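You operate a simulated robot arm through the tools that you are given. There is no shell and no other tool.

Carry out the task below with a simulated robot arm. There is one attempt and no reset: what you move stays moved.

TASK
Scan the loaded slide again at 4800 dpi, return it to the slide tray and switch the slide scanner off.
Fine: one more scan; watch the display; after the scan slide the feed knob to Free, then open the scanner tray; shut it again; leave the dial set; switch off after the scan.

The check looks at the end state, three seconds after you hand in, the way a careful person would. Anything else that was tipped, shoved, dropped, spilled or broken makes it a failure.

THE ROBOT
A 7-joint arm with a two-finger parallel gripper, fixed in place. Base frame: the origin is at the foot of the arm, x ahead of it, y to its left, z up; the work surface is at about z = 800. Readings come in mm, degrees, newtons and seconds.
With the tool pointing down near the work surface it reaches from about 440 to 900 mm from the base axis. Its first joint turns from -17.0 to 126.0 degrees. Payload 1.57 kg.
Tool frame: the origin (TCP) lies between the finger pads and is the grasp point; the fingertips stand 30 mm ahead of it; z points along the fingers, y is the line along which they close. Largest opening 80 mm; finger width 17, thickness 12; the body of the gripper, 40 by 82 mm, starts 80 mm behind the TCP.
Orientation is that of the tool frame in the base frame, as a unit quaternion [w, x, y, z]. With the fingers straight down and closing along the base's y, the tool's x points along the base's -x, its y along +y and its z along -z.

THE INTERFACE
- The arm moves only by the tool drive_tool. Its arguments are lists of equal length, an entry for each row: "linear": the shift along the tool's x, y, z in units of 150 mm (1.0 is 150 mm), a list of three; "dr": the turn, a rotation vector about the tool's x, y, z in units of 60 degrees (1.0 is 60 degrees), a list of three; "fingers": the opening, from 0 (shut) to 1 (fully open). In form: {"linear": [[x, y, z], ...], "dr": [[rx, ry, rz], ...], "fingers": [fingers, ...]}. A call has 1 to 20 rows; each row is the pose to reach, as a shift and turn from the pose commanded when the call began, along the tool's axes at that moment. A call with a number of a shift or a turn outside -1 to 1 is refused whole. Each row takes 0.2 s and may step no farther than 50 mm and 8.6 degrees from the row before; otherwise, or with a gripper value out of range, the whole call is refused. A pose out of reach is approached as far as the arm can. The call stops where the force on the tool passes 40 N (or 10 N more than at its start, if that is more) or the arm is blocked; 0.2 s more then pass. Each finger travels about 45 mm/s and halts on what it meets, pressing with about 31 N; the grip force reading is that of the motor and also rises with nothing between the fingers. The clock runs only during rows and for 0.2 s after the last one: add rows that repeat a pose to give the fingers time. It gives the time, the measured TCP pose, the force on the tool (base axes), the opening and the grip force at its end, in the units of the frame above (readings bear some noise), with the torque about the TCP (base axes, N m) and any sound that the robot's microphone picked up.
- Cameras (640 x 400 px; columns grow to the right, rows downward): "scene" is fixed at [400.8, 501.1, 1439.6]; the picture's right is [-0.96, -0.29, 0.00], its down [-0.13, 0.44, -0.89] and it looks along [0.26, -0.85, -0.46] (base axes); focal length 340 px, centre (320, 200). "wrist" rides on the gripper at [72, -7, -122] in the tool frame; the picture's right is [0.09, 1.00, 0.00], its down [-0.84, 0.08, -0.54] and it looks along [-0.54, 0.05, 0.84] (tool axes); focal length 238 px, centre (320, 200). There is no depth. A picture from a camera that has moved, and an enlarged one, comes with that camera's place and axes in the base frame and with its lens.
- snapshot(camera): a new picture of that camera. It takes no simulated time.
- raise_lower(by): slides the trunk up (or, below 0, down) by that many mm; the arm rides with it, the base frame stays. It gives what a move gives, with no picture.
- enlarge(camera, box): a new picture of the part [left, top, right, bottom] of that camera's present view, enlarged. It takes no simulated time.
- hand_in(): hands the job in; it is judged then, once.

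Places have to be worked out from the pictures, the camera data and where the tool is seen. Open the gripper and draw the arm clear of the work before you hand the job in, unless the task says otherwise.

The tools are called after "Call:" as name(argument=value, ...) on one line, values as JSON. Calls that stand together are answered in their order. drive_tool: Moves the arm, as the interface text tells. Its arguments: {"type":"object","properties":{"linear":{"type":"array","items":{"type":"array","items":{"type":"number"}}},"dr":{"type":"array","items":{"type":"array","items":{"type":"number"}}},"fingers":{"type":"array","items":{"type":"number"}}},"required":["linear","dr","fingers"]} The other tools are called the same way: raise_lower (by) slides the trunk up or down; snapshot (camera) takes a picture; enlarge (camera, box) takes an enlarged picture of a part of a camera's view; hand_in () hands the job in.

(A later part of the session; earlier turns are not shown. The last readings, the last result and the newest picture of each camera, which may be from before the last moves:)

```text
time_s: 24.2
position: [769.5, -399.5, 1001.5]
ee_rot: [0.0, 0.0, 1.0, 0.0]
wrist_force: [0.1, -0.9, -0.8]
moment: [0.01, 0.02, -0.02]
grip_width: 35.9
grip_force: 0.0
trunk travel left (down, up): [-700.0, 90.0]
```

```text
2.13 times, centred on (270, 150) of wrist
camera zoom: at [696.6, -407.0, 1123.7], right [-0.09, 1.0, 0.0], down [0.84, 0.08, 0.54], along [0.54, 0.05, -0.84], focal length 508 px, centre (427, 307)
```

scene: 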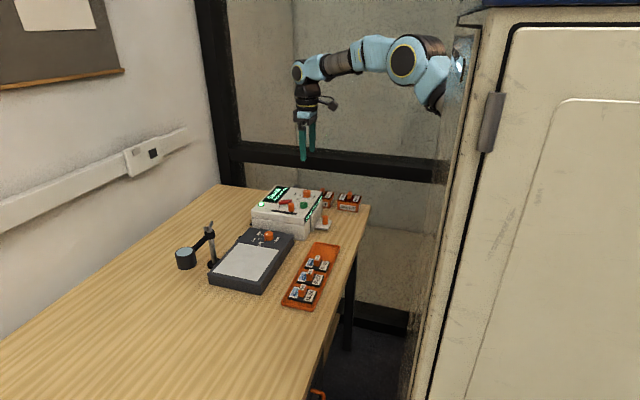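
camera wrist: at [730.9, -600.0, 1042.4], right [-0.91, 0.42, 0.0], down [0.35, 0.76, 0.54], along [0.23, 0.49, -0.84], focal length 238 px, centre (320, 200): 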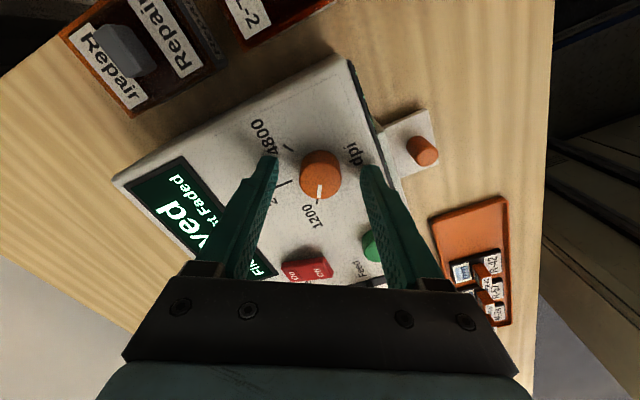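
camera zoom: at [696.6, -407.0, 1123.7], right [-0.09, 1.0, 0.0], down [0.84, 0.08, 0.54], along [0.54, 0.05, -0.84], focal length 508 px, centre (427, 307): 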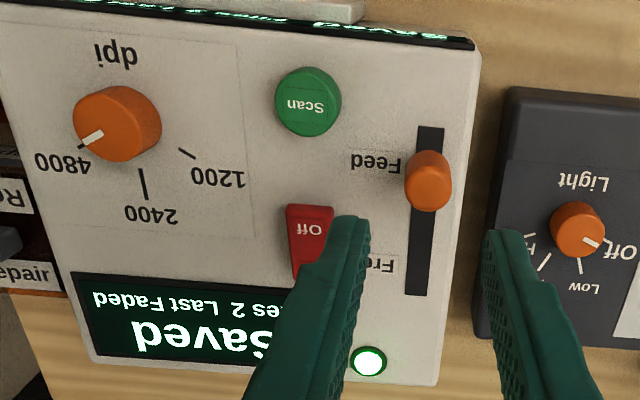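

Display: "Saved, Files 2 Last Faded", so exactly one more scan is saved, with the dial at 4800. Now I descend over the feed knob to TCP z≈925 and grip it.

Call:
drive_tool(linear=[[0, 0, 0.15], [0, 0, 0.3], [0, 0, 0.42], [0, 0, 0.51], [0, 0, 0.51], [0, 0, 0.51], [0, 0, 0.51]], dr=[[0, 0, 0], [0, 0, 0], [0, 0, 0], [0, 0, 0], [0, 0, 0], [0, 0, 0], [0, 0, 0]], fingers=[0.45, 0.45, 0.45, 0.45, 0.18, 0.18, 0.18])

Call:
enlarge(camera="wrist", box=[220, 80, 420, 205])

Call:
enlarge(camera="scene", box=[240, 170, 340, 245])

```text
time_s: 25.8
position: [771.1, -399.1, 925.4]
ee_rot: [-0.001, -0.001, 1.0, 0.0]
wrist_force: [-0.3, 7.7, -1.5]
moment: [0.13, -0.01, -0.01]
grip_width: 18.4
grip_force: 29.9
trunk travel left (down, up): [-700.0, 90.0]
```

```text
3.20 times, centred on (320, 142) of wrist
camera zoom: at [697.2, -406.6, 1047.6], right [-0.09, 1.0, 0.0], down [0.84, 0.08, 0.54], along [0.54, 0.05, -0.84], focal length 763 px, centre (320, 384)
```

zoom: 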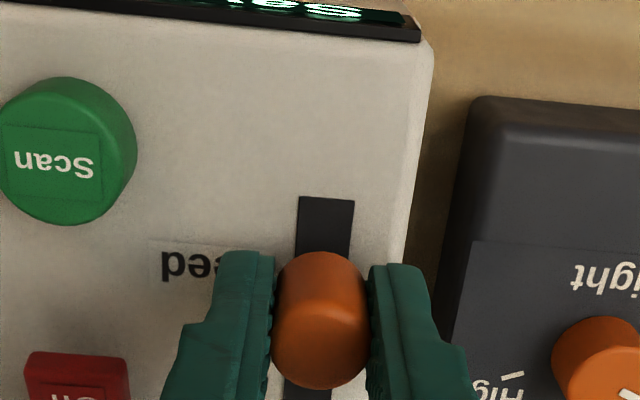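

```text
5.33 times, centred on (290, 208) of scene
camera zoom: at [400.8, 501.1, 1439.6], right [-0.96, -0.29, 0.0], down [-0.13, 0.44, -0.89], along [0.26, -0.85, -0.46], focal length 1814 px, centre (480, 160)
```

zoom: 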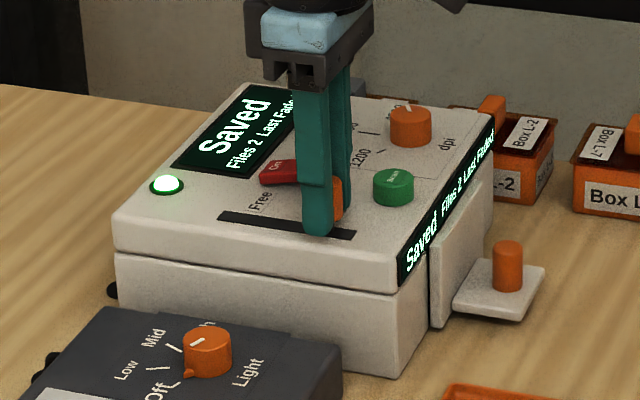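

The knob is gripped (18.4 mm). I slide it +x by about 54 mm along the slot to Free.

Call:
drive_tool(linear=[[-0.045, 0, 0], [-0.09, 0, 0], [-0.135, 0.001, 0], [-0.18, 0.001, 0], [-0.225, 0.002, 0], [-0.27, 0.002, 0], [-0.315, 0.003, 0], [-0.36, 0.003, 0]], dr=[[0, 0, 0], [0, 0, 0], [0, 0, 0], [0, 0, 0], [0, 0, 0], [0, 0, 0], [0, 0, 0], [0, 0, 0]], fingers=[0.18, 0.18, 0.18, 0.18, 0.18, 0.18, 0.18, 0.18])

Call:
enlarge(camera="wrist", box=[220, 80, 420, 205])

Call:
enlarge(camera="scene", box=[240, 170, 340, 245])

```text
time_s: 27.6
position: [823.9, -398.1, 925.9]
ee_rot: [0.002, -0.001, 1.0, 0.0]
wrist_force: [-1.1, 12.2, 3.2]
moment: [0.22, -0.13, 0.07]
grip_width: 18.5
grip_force: 33.4
trunk travel left (down, up): [-700.0, 90.0]
```

```text
3.20 times, centred on (320, 142) of wrist
camera zoom: at [751.4, -406.4, 1047.5], right [-0.09, 1.0, 0.0], down [0.84, 0.08, 0.54], along [0.54, 0.05, -0.84], focal length 763 px, centre (320, 384)
```

zoom: 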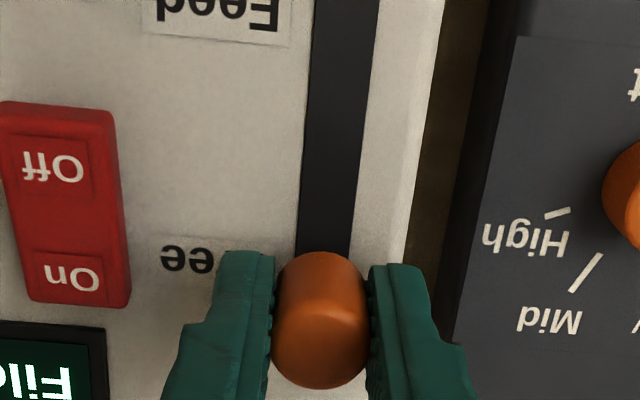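

```text
5.33 times, centred on (290, 208) of scene
camera zoom: at [400.8, 501.1, 1439.6], right [-0.96, -0.29, 0.0], down [-0.13, 0.44, -0.89], along [0.26, -0.85, -0.46], focal length 1814 px, centre (480, 160)
```

zoom: 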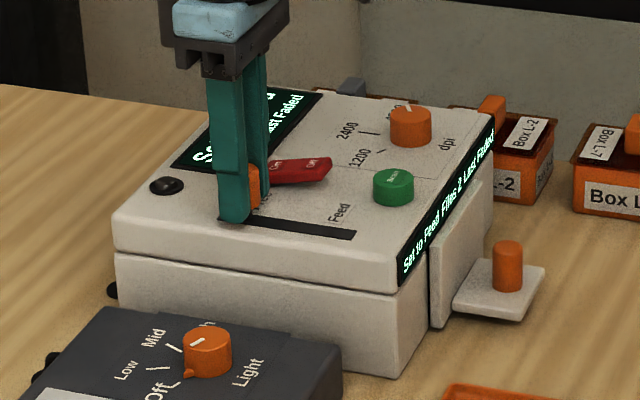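

The knob is now at Free and the display changed to "Set to Feed, Files 2". I release with a small opening (staying clear of the rocker) and lift.

Call:
drive_tool(linear=[[0, 0, 0], [0, 0, 0], [0, 0, -0.1], [0, 0, -0.25], [0, 0, -0.4], [0, 0, -0.5]], dr=[[0, 0, 0], [0, 0, 0], [0, 0, 0], [0, 0, 0], [0, 0, 0], [0, 0, 0]], fingers=[0.38, 0.38, 0.38, 0.38, 0.38, 0.38])

Call:
enlarge(camera="scene", box=[240, 170, 340, 245])

Call:
enlarge(camera="scene", box=[295, 195, 345, 235])

```text
time_s: 29.0
position: [825.3, -400.2, 1000.7]
ee_rot: [0.001, -0.001, 1.0, 0.0]
wrist_force: [-0.2, -1.1, -0.7]
moment: [-0.02, 0.06, -0.01]
grip_width: 30.4
grip_force: 0.1
trunk travel left (down, up): [-700.0, 90.0]
```

```text
5.33 times, centred on (290, 208) of scene
camera zoom: at [400.8, 501.1, 1439.6], right [-0.96, -0.29, 0.0], down [-0.13, 0.44, -0.89], along [0.26, -0.85, -0.46], focal length 1814 px, centre (480, 160)
```

zoom: 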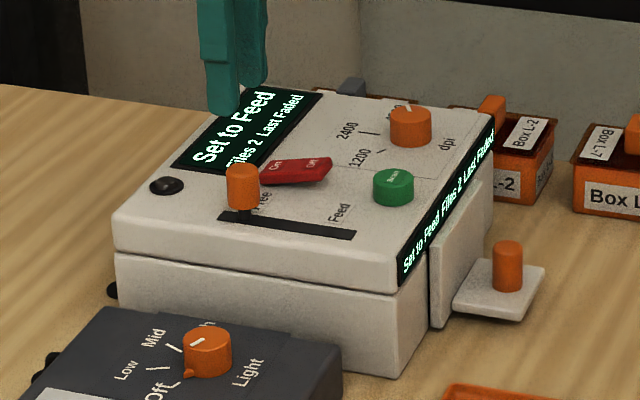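

```text
10.00 times, centred on (320, 215) of scene
camera zoom: at [400.8, 501.1, 1439.6], right [-0.96, -0.29, 0.0], down [-0.13, 0.44, -0.89], along [0.26, -0.85, -0.46], focal length 3402 px, centre (320, 50)
```

zoom: 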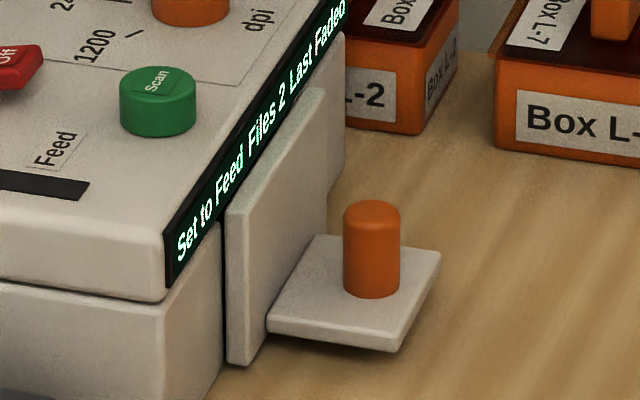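

Next is the tray peg near (676,-486). I travel there at z≈1000 and look.

Call:
drive_tool(linear=[[0.2, -0.115, 0], [0.4, -0.23, 0], [0.6, -0.345, 0], [0.8, -0.46, 0], [0.985, -0.573, 0], [0.985, -0.573, 0]], dr=[[0, 0, 0], [0, 0, 0], [0, 0, 0], [0, 0, 0], [0, 0, 0], [0, 0, 0]], fingers=[0.5, 0.5, 0.5, 0.5, 0.5, 0.5])

Call:
snapshot(camera="wrist")

Call:
enlarge(camera="wrist", box=[220, 80, 420, 205])

```text
time_s: 30.4
position: [676.8, -485.9, 1000.4]
ee_rot: [0.0, -0.001, 1.0, 0.0]
wrist_force: [-0.9, -0.7, 0.2]
moment: [-0.01, 0.0, 0.0]
grip_width: 39.9
grip_force: 0.0
trunk travel left (down, up): [-700.0, 90.0]
```

```text
taken
camera wrist: at [602.7, -493.4, 1122.3], right [-0.09, 1.0, 0.0], down [0.84, 0.08, 0.54], along [0.54, 0.05, -0.84], focal length 238 px, centre (320, 200)
```

wrist: 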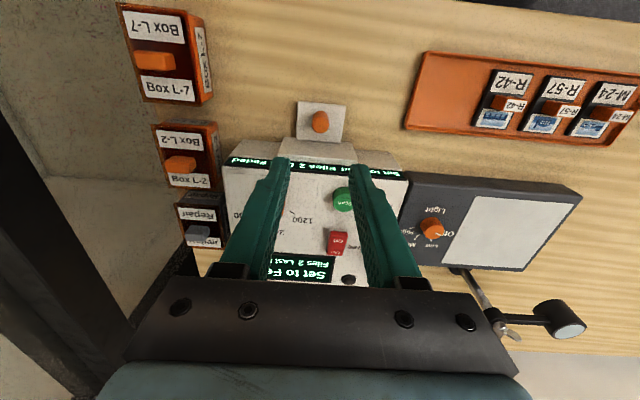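

```text
3.20 times, centred on (320, 142) of wrist
camera zoom: at [602.7, -493.4, 1122.3], right [-0.09, 1.0, 0.0], down [0.84, 0.08, 0.54], along [0.54, 0.05, -0.84], focal length 763 px, centre (320, 384)
```

zoom: 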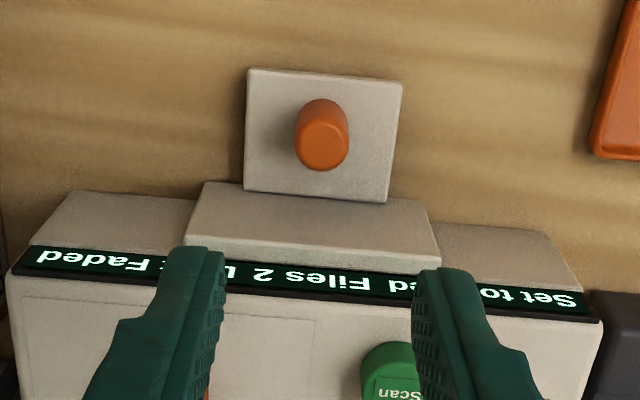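

Peg top is at about (677.5,-486, 847) with the plate at z≈814 and the flange face at x≈709, so there is clearance. I descend to TCP z≈850 around the peg.

Call:
drive_tool(linear=[[0, 0, 0.25], [0, 0, 0.5], [0, 0, 0.7], [0, 0, 0.85], [0, 0, 0.94], [0, 0, 1.0]], dr=[[0, 0, 0], [0, 0, 0], [0, 0, 0], [0, 0, 0], [0, 0, 0], [0, 0, 0]], fingers=[0.5, 0.5, 0.5, 0.5, 0.5, 0.5])

Call:
enlarge(camera="wrist", box=[220, 80, 420, 205])

Call:
enlarge(camera="scene", box=[260, 150, 380, 250])

```text
time_s: 31.8
position: [676.0, -485.8, 849.9]
ee_rot: [0.0, 0.0, 1.0, 0.0]
wrist_force: [0.1, 0.2, 0.8]
moment: [0.0, 0.02, 0.01]
grip_width: 40.5
grip_force: 0.0
trunk travel left (down, up): [-700.0, 90.0]
```

```text
3.20 times, centred on (320, 142) of wrist
camera zoom: at [603.3, -492.8, 972.3], right [-0.09, 1.0, 0.0], down [0.84, 0.08, 0.54], along [0.54, 0.05, -0.84], focal length 763 px, centre (320, 384)
```

zoom: 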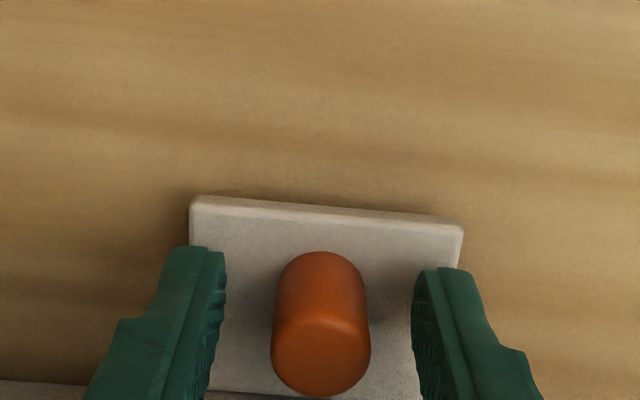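

```text
4.00 times, centred on (320, 200) of scene
camera zoom: at [400.8, 501.1, 1439.6], right [-0.96, -0.29, 0.0], down [-0.13, 0.44, -0.89], along [0.26, -0.85, -0.46], focal length 1361 px, centre (320, 200)
```

zoom: 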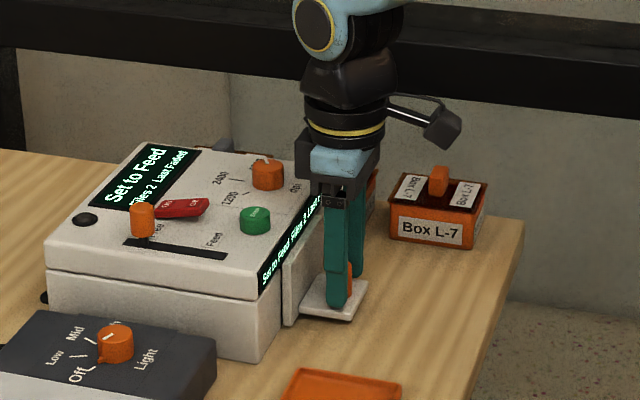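

The fingers straddle the peg symmetrically. I close on it and pull the tray slowly toward -x.

Call:
drive_tool(linear=[[0, 0, 0], [0, 0, 0], [0, 0, 0], [0.05, 0, 0], [0.1, 0, 0], [0.15, 0, 0], [0.2, 0, 0], [0.25, 0, 0], [0.3, 0, 0]], dr=[[0, 0, 0], [0, 0, 0], [0, 0, 0], [0, 0, 0], [0, 0, 0], [0, 0, 0], [0, 0, 0], [0, 0, 0], [0, 0, 0]], fingers=[0.18, 0.18, 0.18, 0.18, 0.18, 0.18, 0.18, 0.18, 0.18])

Call:
snapshot(camera="wrist")

Call:
enlarge(camera="scene", box=[260, 150, 380, 250])

```text
time_s: 33.8
position: [630.8, -484.3, 850.1]
ee_rot: [0.0, -0.001, 1.0, 0.0]
wrist_force: [0.3, 8.6, 3.8]
moment: [0.28, 0.0, 0.05]
grip_width: 19.0
grip_force: 33.1
trunk travel left (down, up): [-700.0, 90.0]
```

```text
taken
camera wrist: at [558.3, -492.5, 972.3], right [-0.09, 1.0, 0.0], down [0.84, 0.08, 0.54], along [0.54, 0.05, -0.84], focal length 238 px, centre (320, 200)
```

wrist: 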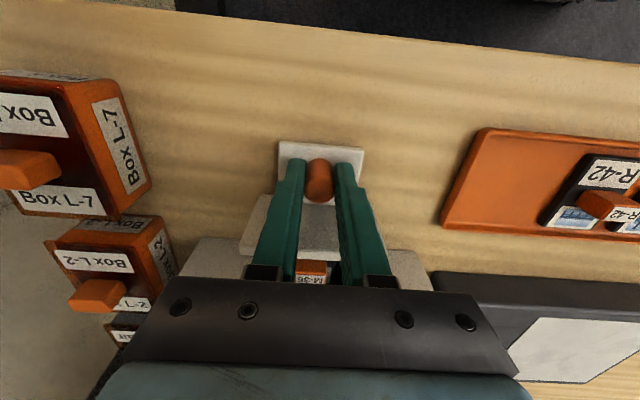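

```text
4.00 times, centred on (320, 200) of scene
camera zoom: at [400.8, 501.1, 1439.6], right [-0.96, -0.29, 0.0], down [-0.13, 0.44, -0.89], along [0.26, -0.85, -0.46], focal length 1361 px, centre (320, 200)
```

zoom: 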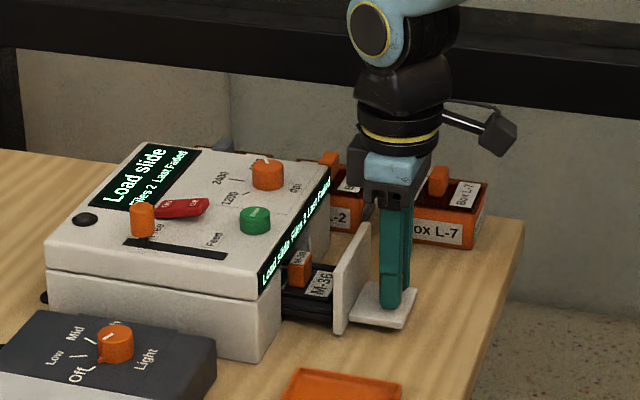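

The tray slides out, revealing slide M-36 with its handle. I keep pulling in the same direction.

Call:
drive_tool(linear=[[0.05, 0, 0], [0.1, 0, 0], [0.15, 0, 0], [0.2, 0, 0], [0.25, 0, 0], [0.3, 0, 0]], dr=[[0, 0, 0], [0, 0, 0], [0, 0, 0], [0, 0, 0], [0, 0, 0], [0, 0, 0]], fingers=[0.18, 0.18, 0.18, 0.18, 0.18, 0.18])

Call:
snapshot(camera="wrist")

Call:
enlarge(camera="scene", box=[260, 150, 380, 250])

```text
time_s: 35.2
position: [584.2, -484.2, 849.6]
ee_rot: [0.0, -0.001, 1.0, -0.001]
wrist_force: [-0.3, 12.0, 1.5]
moment: [0.38, 0.02, 0.07]
grip_width: 18.8
grip_force: 33.2
trunk travel left (down, up): [-700.0, 90.0]
```

```text
taken
camera wrist: at [512.7, -492.6, 972.3], right [-0.09, 1.0, 0.0], down [0.84, 0.08, 0.54], along [0.54, 0.05, -0.84], focal length 238 px, centre (320, 200)
```

wrist: 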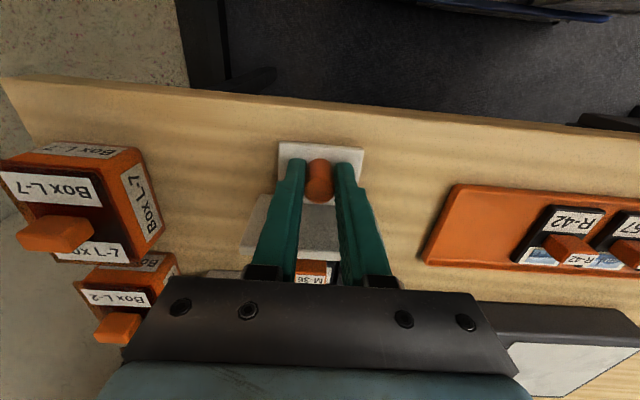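

```text
4.00 times, centred on (320, 200) of scene
camera zoom: at [400.8, 501.1, 1439.6], right [-0.96, -0.29, 0.0], down [-0.13, 0.44, -0.89], along [0.26, -0.85, -0.46], focal length 1361 px, centre (320, 200)
```

zoom: 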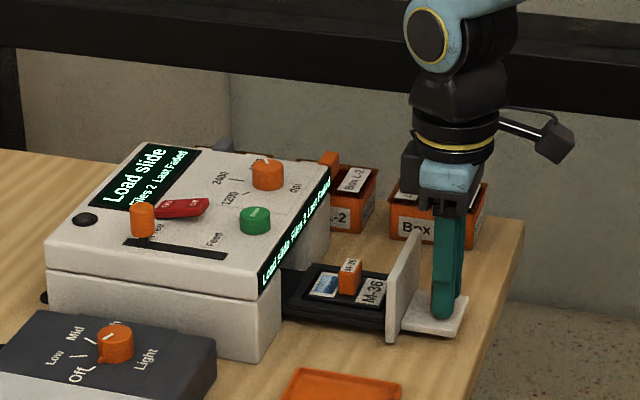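

The slide is nearly fully out. I pull gently a bit more to find the end stop.

Call:
drive_tool(linear=[[0.03, 0, 0], [0.06, 0, 0], [0.09, 0, 0], [0.12, 0, 0]], dr=[[0, 0, 0], [0, 0, 0], [0, 0, 0], [0, 0, 0]], fingers=[0.18, 0.18, 0.18, 0.18])

Call:
enlarge(camera="scene", box=[260, 150, 380, 250])

```text
time_s: 36.2
position: [565.6, -487.5, 849.5]
ee_rot: [-0.002, 0.001, 1.0, 0.0]
wrist_force: [0.2, -0.2, 0.5]
moment: [0.06, 0.0, 0.02]
grip_width: 14.3
grip_force: 0.0
trunk travel left (down, up): [-700.0, 90.0]
```

```text
4.00 times, centred on (320, 200) of scene
camera zoom: at [400.8, 501.1, 1439.6], right [-0.96, -0.29, 0.0], down [-0.13, 0.44, -0.89], along [0.26, -0.85, -0.46], focal length 1361 px, centre (320, 200)
```

zoom: 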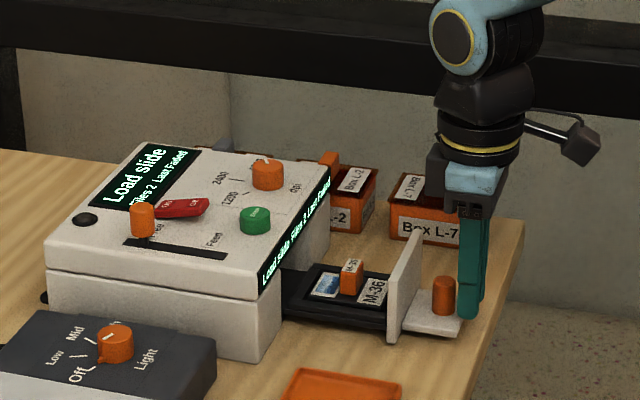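

The tray reached its end stop (peg at about x=583) and the fingers slipped cleanly off the peg. I lift straight up.

Call:
drive_tool(linear=[[0, 0, -0.25], [0, 0, -0.5], [0, 0, -0.75], [0, 0, -1.0]], dr=[[0, 0, 0], [0, 0, 0], [0, 0, 0], [0, 0, 0]], fingers=[0.18, 0.3, 0.5, 0.5])

Call:
snapshot(camera="wrist")

Call:
enlarge(camera="scene", box=[285, 185, 365, 250])

```text
time_s: 37.2
position: [567.6, -485.0, 1000.1]
ee_rot: [-0.001, 0.0, 1.0, 0.0]
wrist_force: [0.3, -1.0, -0.3]
moment: [0.04, 0.04, 0.02]
grip_width: 39.9
grip_force: 0.1
trunk travel left (down, up): [-700.0, 90.0]
```

```text
taken
camera wrist: at [494.0, -492.5, 1121.6], right [-0.09, 1.0, 0.0], down [0.84, 0.08, 0.54], along [0.54, 0.05, -0.84], focal length 238 px, centre (320, 200)
```

wrist: 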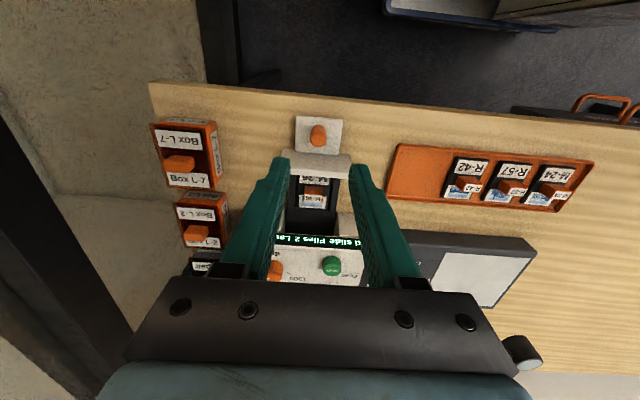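

```text
6.15 times, centred on (325, 218) of scene
camera zoom: at [400.8, 501.1, 1439.6], right [-0.96, -0.29, 0.0], down [-0.13, 0.44, -0.89], along [0.26, -0.85, -0.46], focal length 2093 px, centre (289, 92)
```

zoom: 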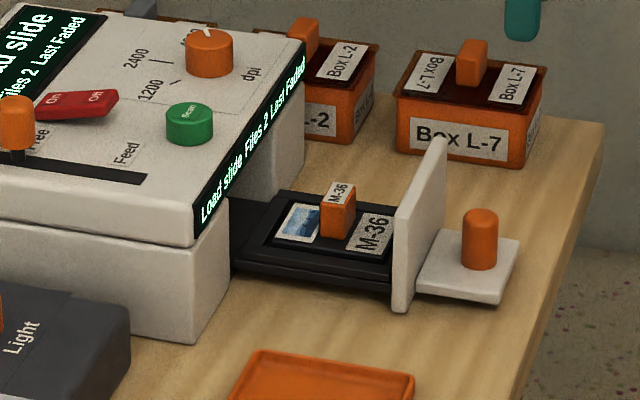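

The slide M-36 sits in the opened tray. I zoom in for its handle's position and orientation.

Call:
enlarge(camera="wrist", box=[260, 110, 400, 260])

Call:
enlarge(camera="wrist", box=[380, 130, 600, 240])

```text
2.67 times, centred on (330, 185) of wrist
camera zoom: at [494.0, -492.5, 1121.6], right [-0.09, 1.0, 0.0], down [0.84, 0.08, 0.54], along [0.54, 0.05, -0.84], focal length 636 px, centre (293, 240)
```

zoom: 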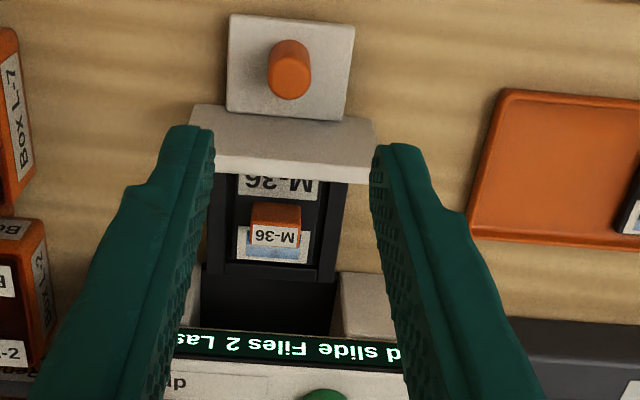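

```text
2.91 times, centred on (490, 185) of wrist
camera zoom: at [494.0, -492.5, 1121.6], right [-0.09, 1.0, 0.0], down [0.84, 0.08, 0.54], along [0.54, 0.05, -0.84], focal length 693 px, centre (-174, 244)
```

zoom: 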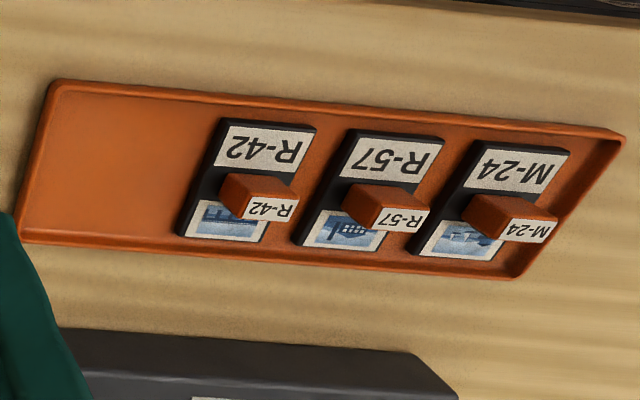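

M-36 lies with its label toward -x, the same way as the slides in the slide tray. Its handle top is about (669,-485.6, 848), 26 mm wide in y. I move above it to refine.

Call:
drive_tool(linear=[[-0.17, 0, 0.0], [-0.34, 0, 0.1], [-0.51, 0, 0.2], [-0.676, -0.003, 0.33], [-0.676, -0.003, 0.4]], dr=[[0, 0, 0], [0, 0, 0], [0, 0, 0], [0, 0, 0], [0, 0, 0]], fingers=[0.55, 0.55, 0.55, 0.55, 0.55])

Call:
enlarge(camera="wrist", box=[220, 80, 420, 205])

Call:
enlarge(camera="scene", box=[270, 150, 370, 240])

```text
time_s: 38.4
position: [669.8, -485.7, 940.4]
ee_rot: [0.0, 0.0, 1.0, 0.0]
wrist_force: [-0.2, 0.5, 0.1]
moment: [0.05, 0.0, 0.02]
grip_width: 44.1
grip_force: 0.1
trunk travel left (down, up): [-700.0, 90.0]
```

```text
3.20 times, centred on (320, 142) of wrist
camera zoom: at [596.5, -494.1, 1062.2], right [-0.09, 1.0, 0.0], down [0.84, 0.08, 0.54], along [0.54, 0.05, -0.84], focal length 763 px, centre (320, 384)
```

zoom: 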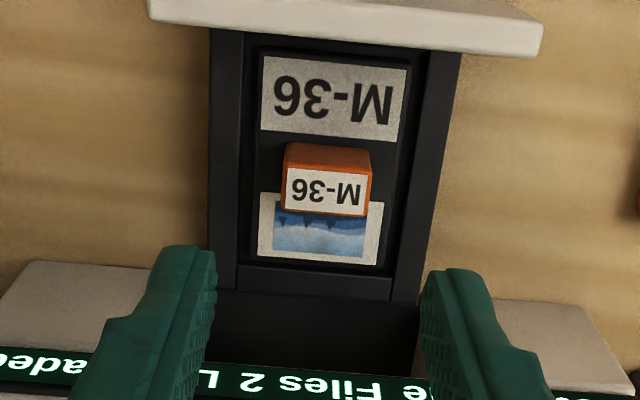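

```text
4.44 times, centred on (320, 195) of scene
camera zoom: at [400.8, 501.1, 1439.6], right [-0.96, -0.29, 0.0], down [-0.13, 0.44, -0.89], along [0.26, -0.85, -0.46], focal length 1512 px, centre (320, 222)
```

zoom: 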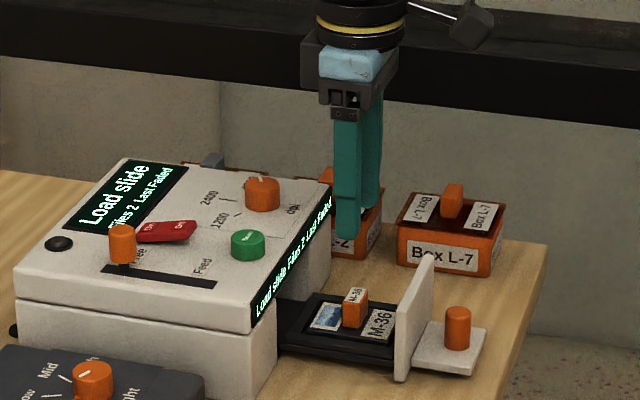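

The handle top centre refines to (668,-485.6). I descend to TCP z≈857, with tips about 3 mm above the slide surface.

Call:
drive_tool(linear=[[0.012, 0, 0.15], [0.012, 0, 0.3], [0.012, 0, 0.43], [0.012, 0, 0.51], [0.012, 0, 0.553]], dr=[[0, 0, 0], [0, 0, 0], [0, 0, 0], [0, 0, 0], [0, 0, 0]], fingers=[0.55, 0.55, 0.55, 0.55, 0.55])

Call:
enlarge(camera="wrist", box=[220, 80, 420, 205])

Call:
enlarge(camera="scene", box=[290, 180, 360, 240])

```text
time_s: 39.6
position: [666.8, -485.6, 856.7]
ee_rot: [0.0, 0.0, 1.0, 0.001]
wrist_force: [-0.4, 0.0, -0.5]
moment: [0.01, -0.01, 0.0]
grip_width: 44.2
grip_force: 0.1
trunk travel left (down, up): [-700.0, 90.0]
```

```text
3.20 times, centred on (320, 142) of wrist
camera zoom: at [594.6, -493.7, 979.1], right [-0.09, 1.0, 0.0], down [0.84, 0.08, 0.54], along [0.54, 0.05, -0.84], focal length 763 px, centre (320, 384)
```

zoom: 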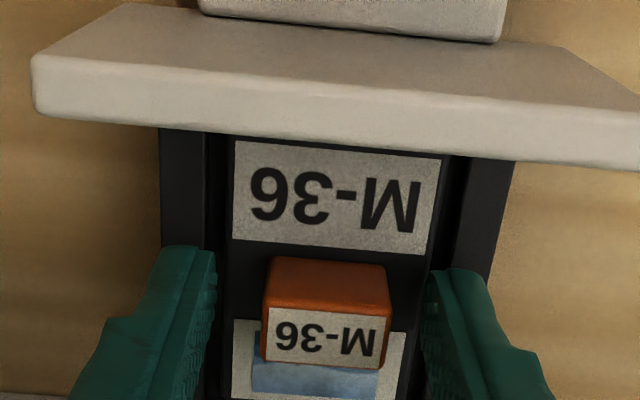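

```text
6.67 times, centred on (325, 210) of scene
camera zoom: at [400.8, 501.1, 1439.6], right [-0.96, -0.29, 0.0], down [-0.13, 0.44, -0.89], along [0.26, -0.85, -0.46], focal length 2268 px, centre (287, 133)
```

zoom: 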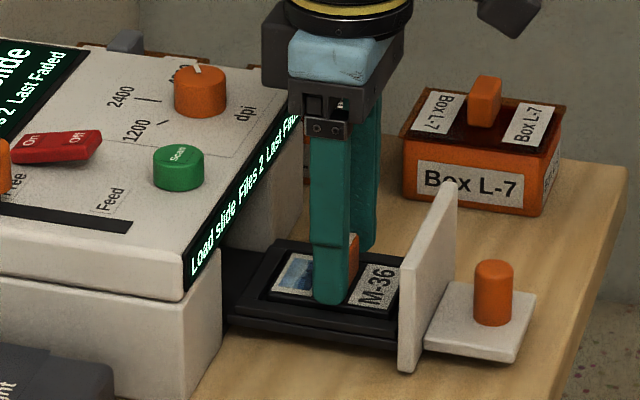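

The fingers straddle the handle with no contact below. I close on the handle.

Call:
drive_tool(linear=[[0, 0, 0], [0, 0, 0], [0, 0, 0], [0, 0, 0]], dr=[[0, 0, 0], [0, 0, 0], [0, 0, 0], [0, 0, 0]], fingers=[0.22, 0.22, 0.22, 0.22])

Call:
enlarge(camera="wrist", box=[220, 80, 420, 205])

```text
time_s: 40.6
position: [668.1, -486.8, 857.2]
ee_rot: [0.0, 0.0, 1.0, 0.0]
wrist_force: [0.0, -0.5, 0.2]
moment: [-0.01, 0.02, 0.0]
grip_width: 24.5
grip_force: 30.9
trunk travel left (down, up): [-700.0, 90.0]
```

```text
3.20 times, centred on (320, 142) of wrist
camera zoom: at [594.7, -493.8, 979.3], right [-0.09, 1.0, 0.0], down [0.84, 0.08, 0.54], along [0.54, 0.05, -0.84], focal length 763 px, centre (320, 384)
```

zoom: 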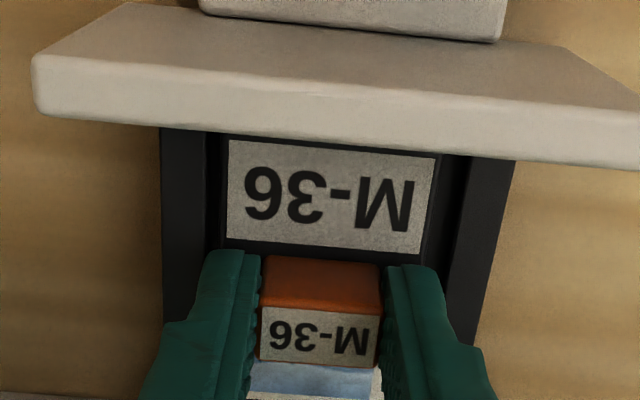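

The handle is gripped at 24.5 mm. I lift the slide straight up slowly.

Call:
drive_tool(linear=[[0, 0, -0.03], [0, 0, -0.08], [0, 0, -0.16], [0, 0, -0.28], [0, 0, -0.42], [0, 0, -0.56], [0, 0, -0.7]], dr=[[0, 0, 0], [0, 0, 0], [0, 0, 0], [0, 0, 0], [0, 0, 0], [0, 0, 0], [0, 0, 0]], fingers=[0.22, 0.22, 0.22, 0.22, 0.22, 0.22, 0.22])

Call:
snapshot(camera="wrist")

Call:
enlarge(camera="scene", box=[270, 150, 370, 240])

```text
time_s: 42.2
position: [667.7, -486.4, 961.4]
ee_rot: [0.001, 0.001, 1.0, 0.0]
wrist_force: [-0.2, -0.1, -1.4]
moment: [0.02, -0.02, 0.03]
grip_width: 24.7
grip_force: 30.5
trunk travel left (down, up): [-700.0, 90.0]
```

```text
taken
camera wrist: at [595.4, -493.7, 1083.9], right [-0.09, 1.0, 0.0], down [0.84, 0.08, 0.54], along [0.54, 0.05, -0.84], focal length 238 px, centre (320, 200)
```

wrist: 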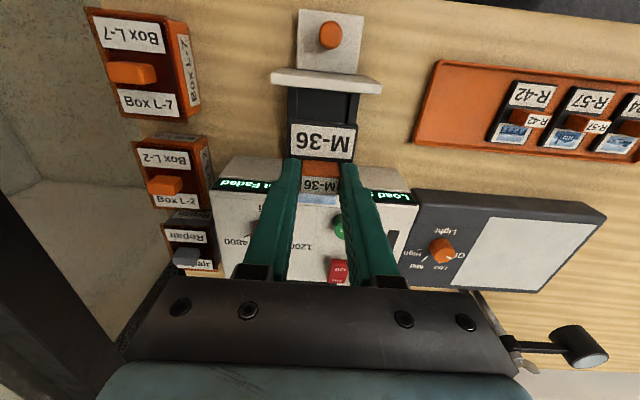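

```text
4.44 times, centred on (320, 195) of scene
camera zoom: at [400.8, 501.1, 1439.6], right [-0.96, -0.29, 0.0], down [-0.13, 0.44, -0.89], along [0.26, -0.85, -0.46], focal length 1512 px, centre (320, 222)
```

zoom: 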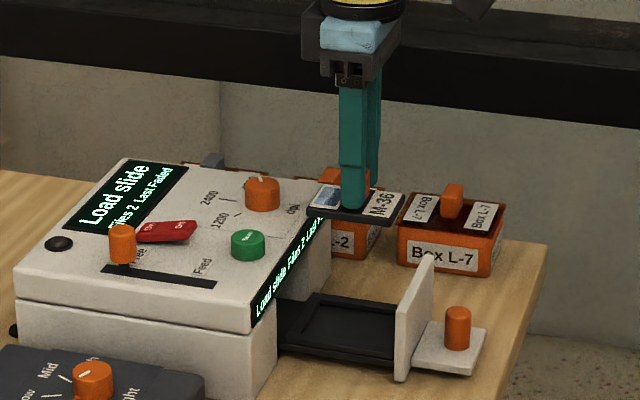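

The slide is lifted clear of the scanner tray. I carry it toward the empty spot at the -y end of the slide tray, near (637,-328), staying high.

Call:
drive_tool(linear=[[0.04, 0.2, 0], [0.08, 0.4, 0], [0.12, 0.6, 0], [0.16, 0.8, 0], [0.187, 1.0, 0], [0.187, 1.0, 0]], dr=[[0, 0, 0], [0, 0, 0], [0, 0, 0], [0, 0, 0], [0, 0, 0], [0, 0, 0]], fingers=[0.22, 0.22, 0.22, 0.22, 0.22, 0.22])

Call:
snapshot(camera="wrist")

Call:
enlarge(camera="wrist", box=[250, 20, 570, 220])

Call:
enlarge(camera="scene", box=[260, 180, 370, 320])

```text
time_s: 43.6
position: [638.9, -336.2, 962.9]
ee_rot: [0.0, 0.0, 1.0, 0.0]
wrist_force: [0.1, -0.3, 0.1]
moment: [-0.01, 0.02, 0.02]
grip_width: 24.8
grip_force: 31.0
trunk travel left (down, up): [-700.0, 90.0]
```

```text
taken
camera wrist: at [565.9, -343.9, 1084.0], right [-0.09, 1.0, 0.0], down [0.84, 0.08, 0.54], along [0.54, 0.05, -0.84], focal length 238 px, centre (320, 200)
```

wrist: 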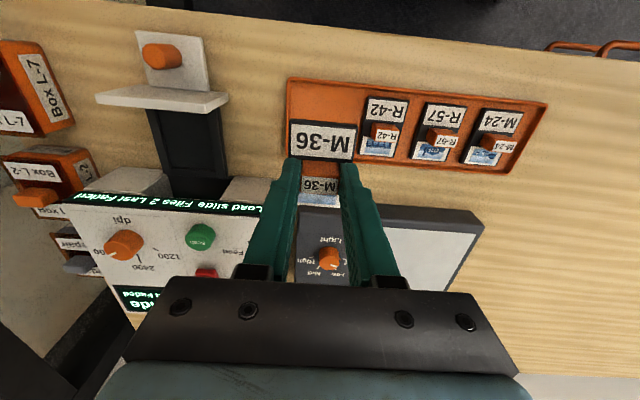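

```text
2.00 times, centred on (410, 120) of wrist
camera zoom: at [565.9, -343.9, 1084.0], right [-0.09, 1.0, 0.0], down [0.84, 0.08, 0.54], along [0.54, 0.05, -0.84], focal length 477 px, centre (140, 360)
```

zoom: 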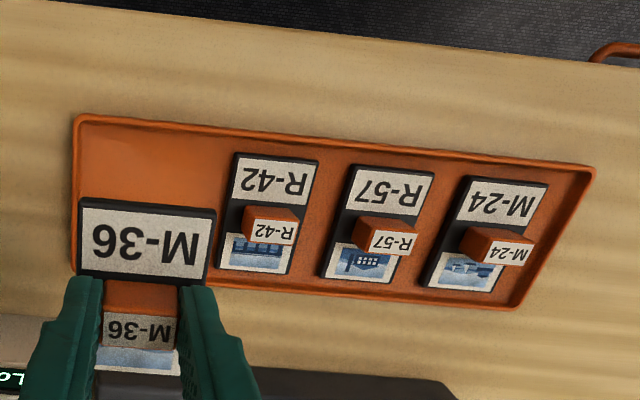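

```text
2.86 times, centred on (315, 250) of scene
camera zoom: at [400.8, 501.1, 1439.6], right [-0.96, -0.29, 0.0], down [-0.13, 0.44, -0.89], along [0.26, -0.85, -0.46], focal length 972 px, centre (334, 57)
```

zoom: 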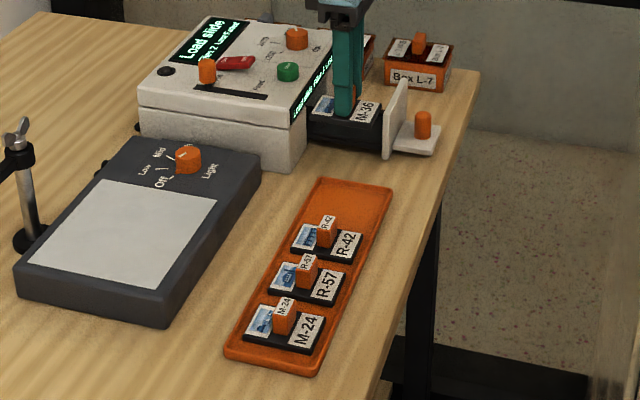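

The slots have a pitch of about 65 mm, so the empty place is centred near (638,-330.7). I shift over it and descend to TCP z≈865 first.

Call:
drive_tool(linear=[[0.005, 0.037, 0.1], [0.005, 0.037, 0.25], [0.005, 0.037, 0.4], [0.005, 0.037, 0.53], [0.005, 0.037, 0.62], [0.005, 0.037, 0.652]], dr=[[0, 0, 0], [0, 0, 0], [0, 0, 0], [0, 0, 0], [0, 0, 0], [0, 0, 0]], fingers=[0.22, 0.22, 0.22, 0.22, 0.22, 0.22])

Call:
enlarge(camera="wrist", box=[230, 40, 490, 210])

Call:
enlarge(camera="scene", box=[280, 220, 360, 290])

```text
time_s: 45.0
position: [638.6, -329.7, 864.7]
ee_rot: [0.0, 0.0, 1.0, 0.001]
wrist_force: [-0.2, -0.1, 0.0]
moment: [0.0, -0.02, -0.02]
grip_width: 25.1
grip_force: 31.2
trunk travel left (down, up): [-700.0, 90.0]
```

```text
2.35 times, centred on (360, 125) of wrist
camera zoom: at [565.5, -338.1, 986.1], right [-0.09, 1.0, 0.0], down [0.84, 0.08, 0.54], along [0.54, 0.05, -0.84], focal length 561 px, centre (226, 376)
```

zoom: 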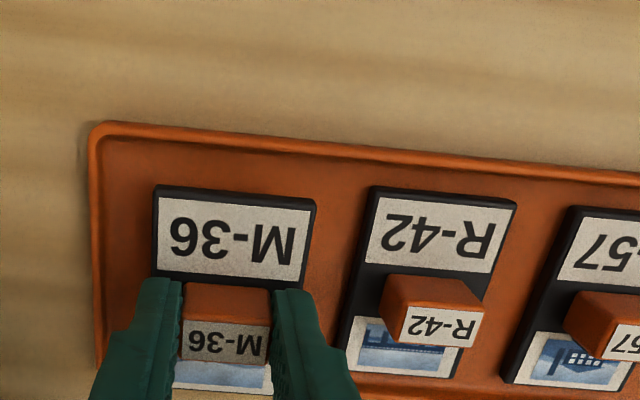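

```text
5.71 times, centred on (320, 255) of scene
camera zoom: at [400.8, 501.1, 1439.6], right [-0.96, -0.29, 0.0], down [-0.13, 0.44, -0.89], along [0.26, -0.85, -0.46], focal length 1944 px, centre (320, -114)
```

zoom: 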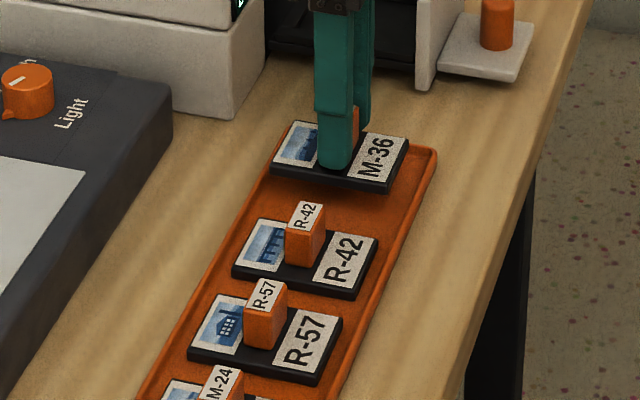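

Slide M-36 is aligned above the empty place, parallel to R-42. I lower it slowly in small steps and watch for contact.

Call:
drive_tool(linear=[[0, 0, 0.03], [0, 0, 0.06], [0, 0, 0.09], [0, 0, 0.115], [0, 0, 0.13]], dr=[[0, 0, 0], [0, 0, 0], [0, 0, 0], [0, 0, 0], [0, 0, 0]], fingers=[0.22, 0.22, 0.22, 0.22, 0.22])

Call:
enlarge(camera="scene", box=[280, 220, 360, 290])

Call:
enlarge(camera="wrist", box=[230, 40, 490, 210])

```text
time_s: 46.2
position: [640.0, -331.4, 845.2]
ee_rot: [0.0, 0.0, 1.0, 0.0]
wrist_force: [-1.3, 0.6, 5.3]
moment: [0.05, 0.08, -0.01]
grip_width: 24.8
grip_force: 30.7
trunk travel left (down, up): [-700.0, 90.0]
```

```text
5.71 times, centred on (320, 255) of scene
camera zoom: at [400.8, 501.1, 1439.6], right [-0.96, -0.29, 0.0], down [-0.13, 0.44, -0.89], along [0.26, -0.85, -0.46], focal length 1944 px, centre (320, -114)
```

zoom: 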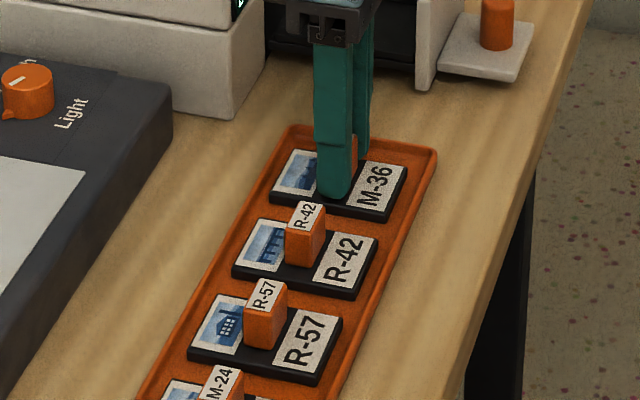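

```text
2.35 times, centred on (360, 125) of wrist
camera zoom: at [565.9, -338.2, 967.1], right [-0.09, 1.0, 0.0], down [0.84, 0.08, 0.54], along [0.54, 0.05, -0.84], focal length 561 px, centre (226, 376)
```

zoom: 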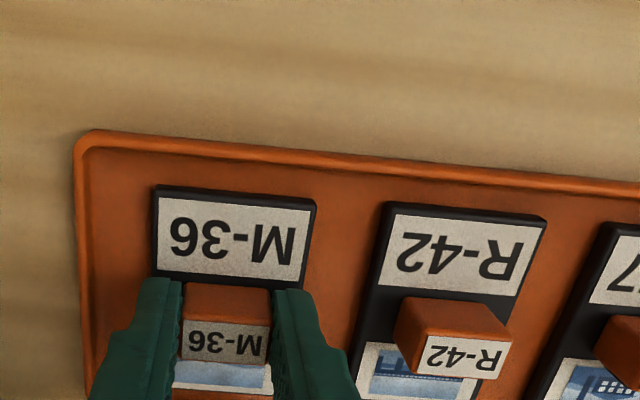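

Contact with the tray floor (5 N). I open the fingers to release, then lift straight up.

Call:
drive_tool(linear=[[0, 0, 0], [0, 0, 0], [0, 0, 0], [0, 0, -0.08], [0, 0, -0.2], [0, 0, -0.4], [0, 0, -0.65], [0, 0, -0.9]], dr=[[0, 0, 0], [0, 0, 0], [0, 0, 0], [0, 0, 0], [0, 0, 0], [0, 0, 0], [0, 0, 0], [0, 0, 0]], fingers=[0.35, 0.45, 0.45, 0.45, 0.45, 0.45, 0.45, 0.45])

Call:
snapshot(camera="wrist")

Call:
enlarge(camera="scene", box=[260, 180, 370, 320])

```text
time_s: 48.0
position: [637.5, -330.2, 979.6]
ee_rot: [0.0, 0.0, 1.0, 0.001]
wrist_force: [0.4, 0.6, 0.6]
moment: [0.01, 0.02, 0.02]
grip_width: 35.9
grip_force: 0.0
trunk travel left (down, up): [-700.0, 90.0]
```

```text
taken
camera wrist: at [565.3, -338.4, 1102.1], right [-0.09, 1.0, 0.0], down [0.84, 0.08, 0.54], along [0.54, 0.05, -0.84], focal length 238 px, centre (320, 200)
```

wrist: 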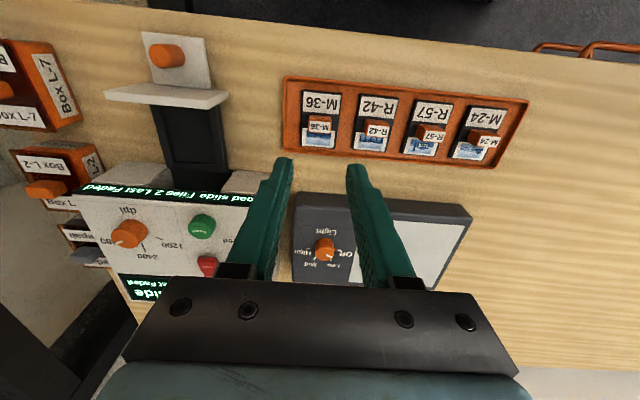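

```text
2.86 times, centred on (315, 250) of scene
camera zoom: at [400.8, 501.1, 1439.6], right [-0.96, -0.29, 0.0], down [-0.13, 0.44, -0.89], along [0.26, -0.85, -0.46], focal length 972 px, centre (334, 57)
```

zoom: 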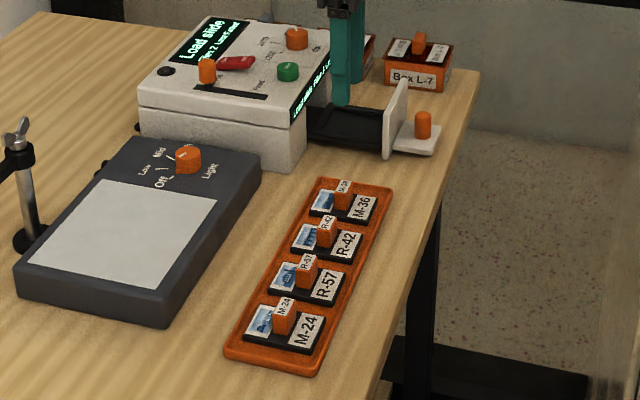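

M-36 now rests in the slide tray next to R-42. Next I go back above the scanner tray's peg at about (583,-486) to shut the tray.

Call:
drive_tool(linear=[[0.07, -0.2, 0], [0.14, -0.4, 0], [0.21, -0.6, 0], [0.28, -0.8, 0], [0.36, -1.0, 0], [0.36, -1.0, 0]], dr=[[0, 0, 0], [0, 0, 0], [0, 0, 0], [0, 0, 0], [0, 0, 0], [0, 0, 0]], fingers=[0.5, 0.5, 0.5, 0.5, 0.5, 0.5])

Call:
enlarge(camera="wrist", box=[220, 80, 420, 205])

```text
time_s: 49.4
position: [584.8, -481.2, 979.6]
ee_rot: [0.001, 0.001, 1.0, 0.0]
wrist_force: [0.2, -0.5, 0.3]
moment: [0.0, 0.02, 0.04]
grip_width: 40.0
grip_force: 0.1
trunk travel left (down, up): [-700.0, 90.0]
```

```text
3.20 times, centred on (320, 142) of wrist
camera zoom: at [512.1, -488.5, 1101.5], right [-0.09, 1.0, 0.0], down [0.84, 0.08, 0.54], along [0.54, 0.05, -0.84], focal length 763 px, centre (320, 384)
```

zoom: 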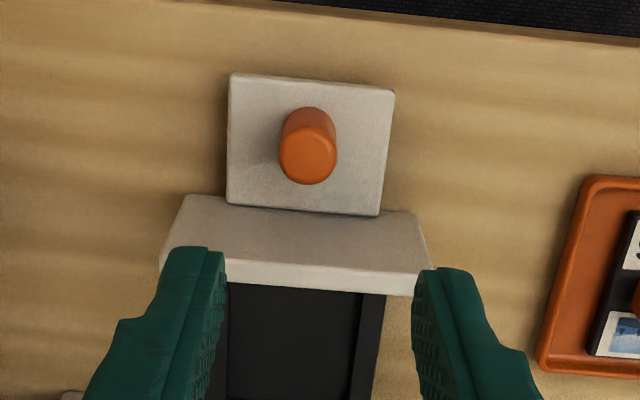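

Peg top is at (586,-485.8). I descend around it to TCP z≈850.

Call:
drive_tool(linear=[[-0.007, -0.031, 0.2], [-0.007, -0.031, 0.45], [-0.007, -0.031, 0.65], [-0.007, -0.031, 0.78], [-0.007, -0.031, 0.864]], dr=[[0, 0, 0], [0, 0, 0], [0, 0, 0], [0, 0, 0], [0, 0, 0]], fingers=[0.5, 0.5, 0.5, 0.5, 0.5])

Call:
enlarge(camera="wrist", box=[220, 80, 420, 205])

```text
time_s: 50.6
position: [585.2, -483.7, 851.2]
ee_rot: [0.0, 0.0, 1.0, -0.001]
wrist_force: [-0.1, -1.1, 0.7]
moment: [0.02, 0.01, 0.02]
grip_width: 39.8
grip_force: 0.0
trunk travel left (down, up): [-700.0, 90.0]
```

```text
3.20 times, centred on (320, 142) of wrist
camera zoom: at [512.6, -492.3, 972.4], right [-0.09, 1.0, 0.0], down [0.84, 0.08, 0.54], along [0.54, 0.05, -0.84], focal length 763 px, centre (320, 384)
```

zoom: 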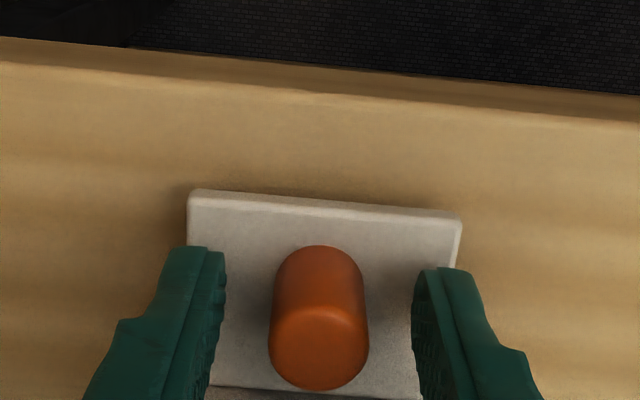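

The fingers are around the peg. I close and push the tray +x, most of the way in first.

Call:
drive_tool(linear=[[0, 0, 0], [0, 0, 0], [0, 0, 0], [-0.06, 0, 0], [-0.12, 0, 0], [-0.18, 0, 0], [-0.24, 0, 0], [-0.3, 0, 0], [-0.36, 0, 0], [-0.42, 0, 0], [-0.48, 0, 0], [-0.54, 0, 0], [-0.58, 0, 0]], dr=[[0, 0, 0], [0, 0, 0], [0, 0, 0], [0, 0, 0], [0, 0, 0], [0, 0, 0], [0, 0, 0], [0, 0, 0], [0, 0, 0], [0, 0, 0], [0, 0, 0], [0, 0, 0], [0, 0, 0]], fingers=[0.18, 0.18, 0.18, 0.18, 0.18, 0.18, 0.18, 0.18, 0.18, 0.18, 0.18, 0.18, 0.18])

Call:
enlarge(camera="scene", box=[260, 150, 380, 250])

Call:
snapshot(camera="wrist")

```text
time_s: 53.4
position: [673.4, -484.6, 850.1]
ee_rot: [0.0, 0.0, 1.0, 0.0]
wrist_force: [0.9, 4.5, 0.8]
moment: [0.16, -0.01, 0.01]
grip_width: 19.0
grip_force: 32.8
trunk travel left (down, up): [-700.0, 90.0]
```

```text
4.00 times, centred on (320, 200) of scene
camera zoom: at [400.8, 501.1, 1439.6], right [-0.96, -0.29, 0.0], down [-0.13, 0.44, -0.89], along [0.26, -0.85, -0.46], focal length 1361 px, centre (320, 200)
```

zoom: 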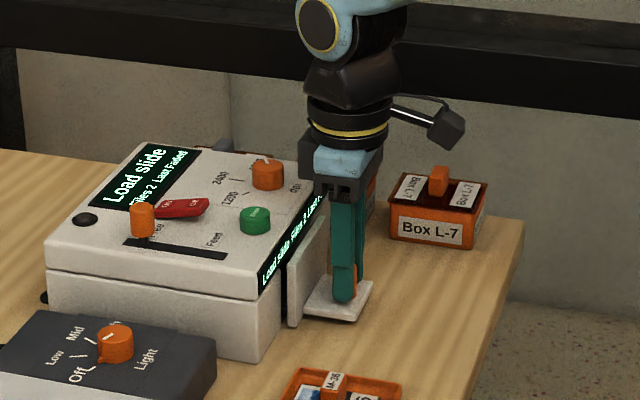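

```text
taken
camera wrist: at [600.4, -492.5, 972.4], right [-0.09, 1.0, 0.0], down [0.84, 0.08, 0.54], along [0.54, 0.05, -0.84], focal length 238 px, centre (320, 200)
```

wrist: 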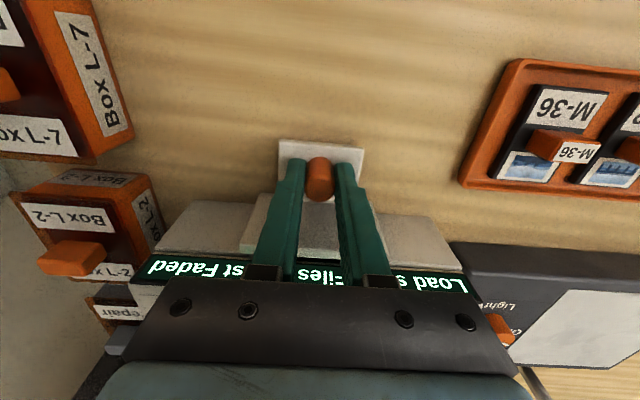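

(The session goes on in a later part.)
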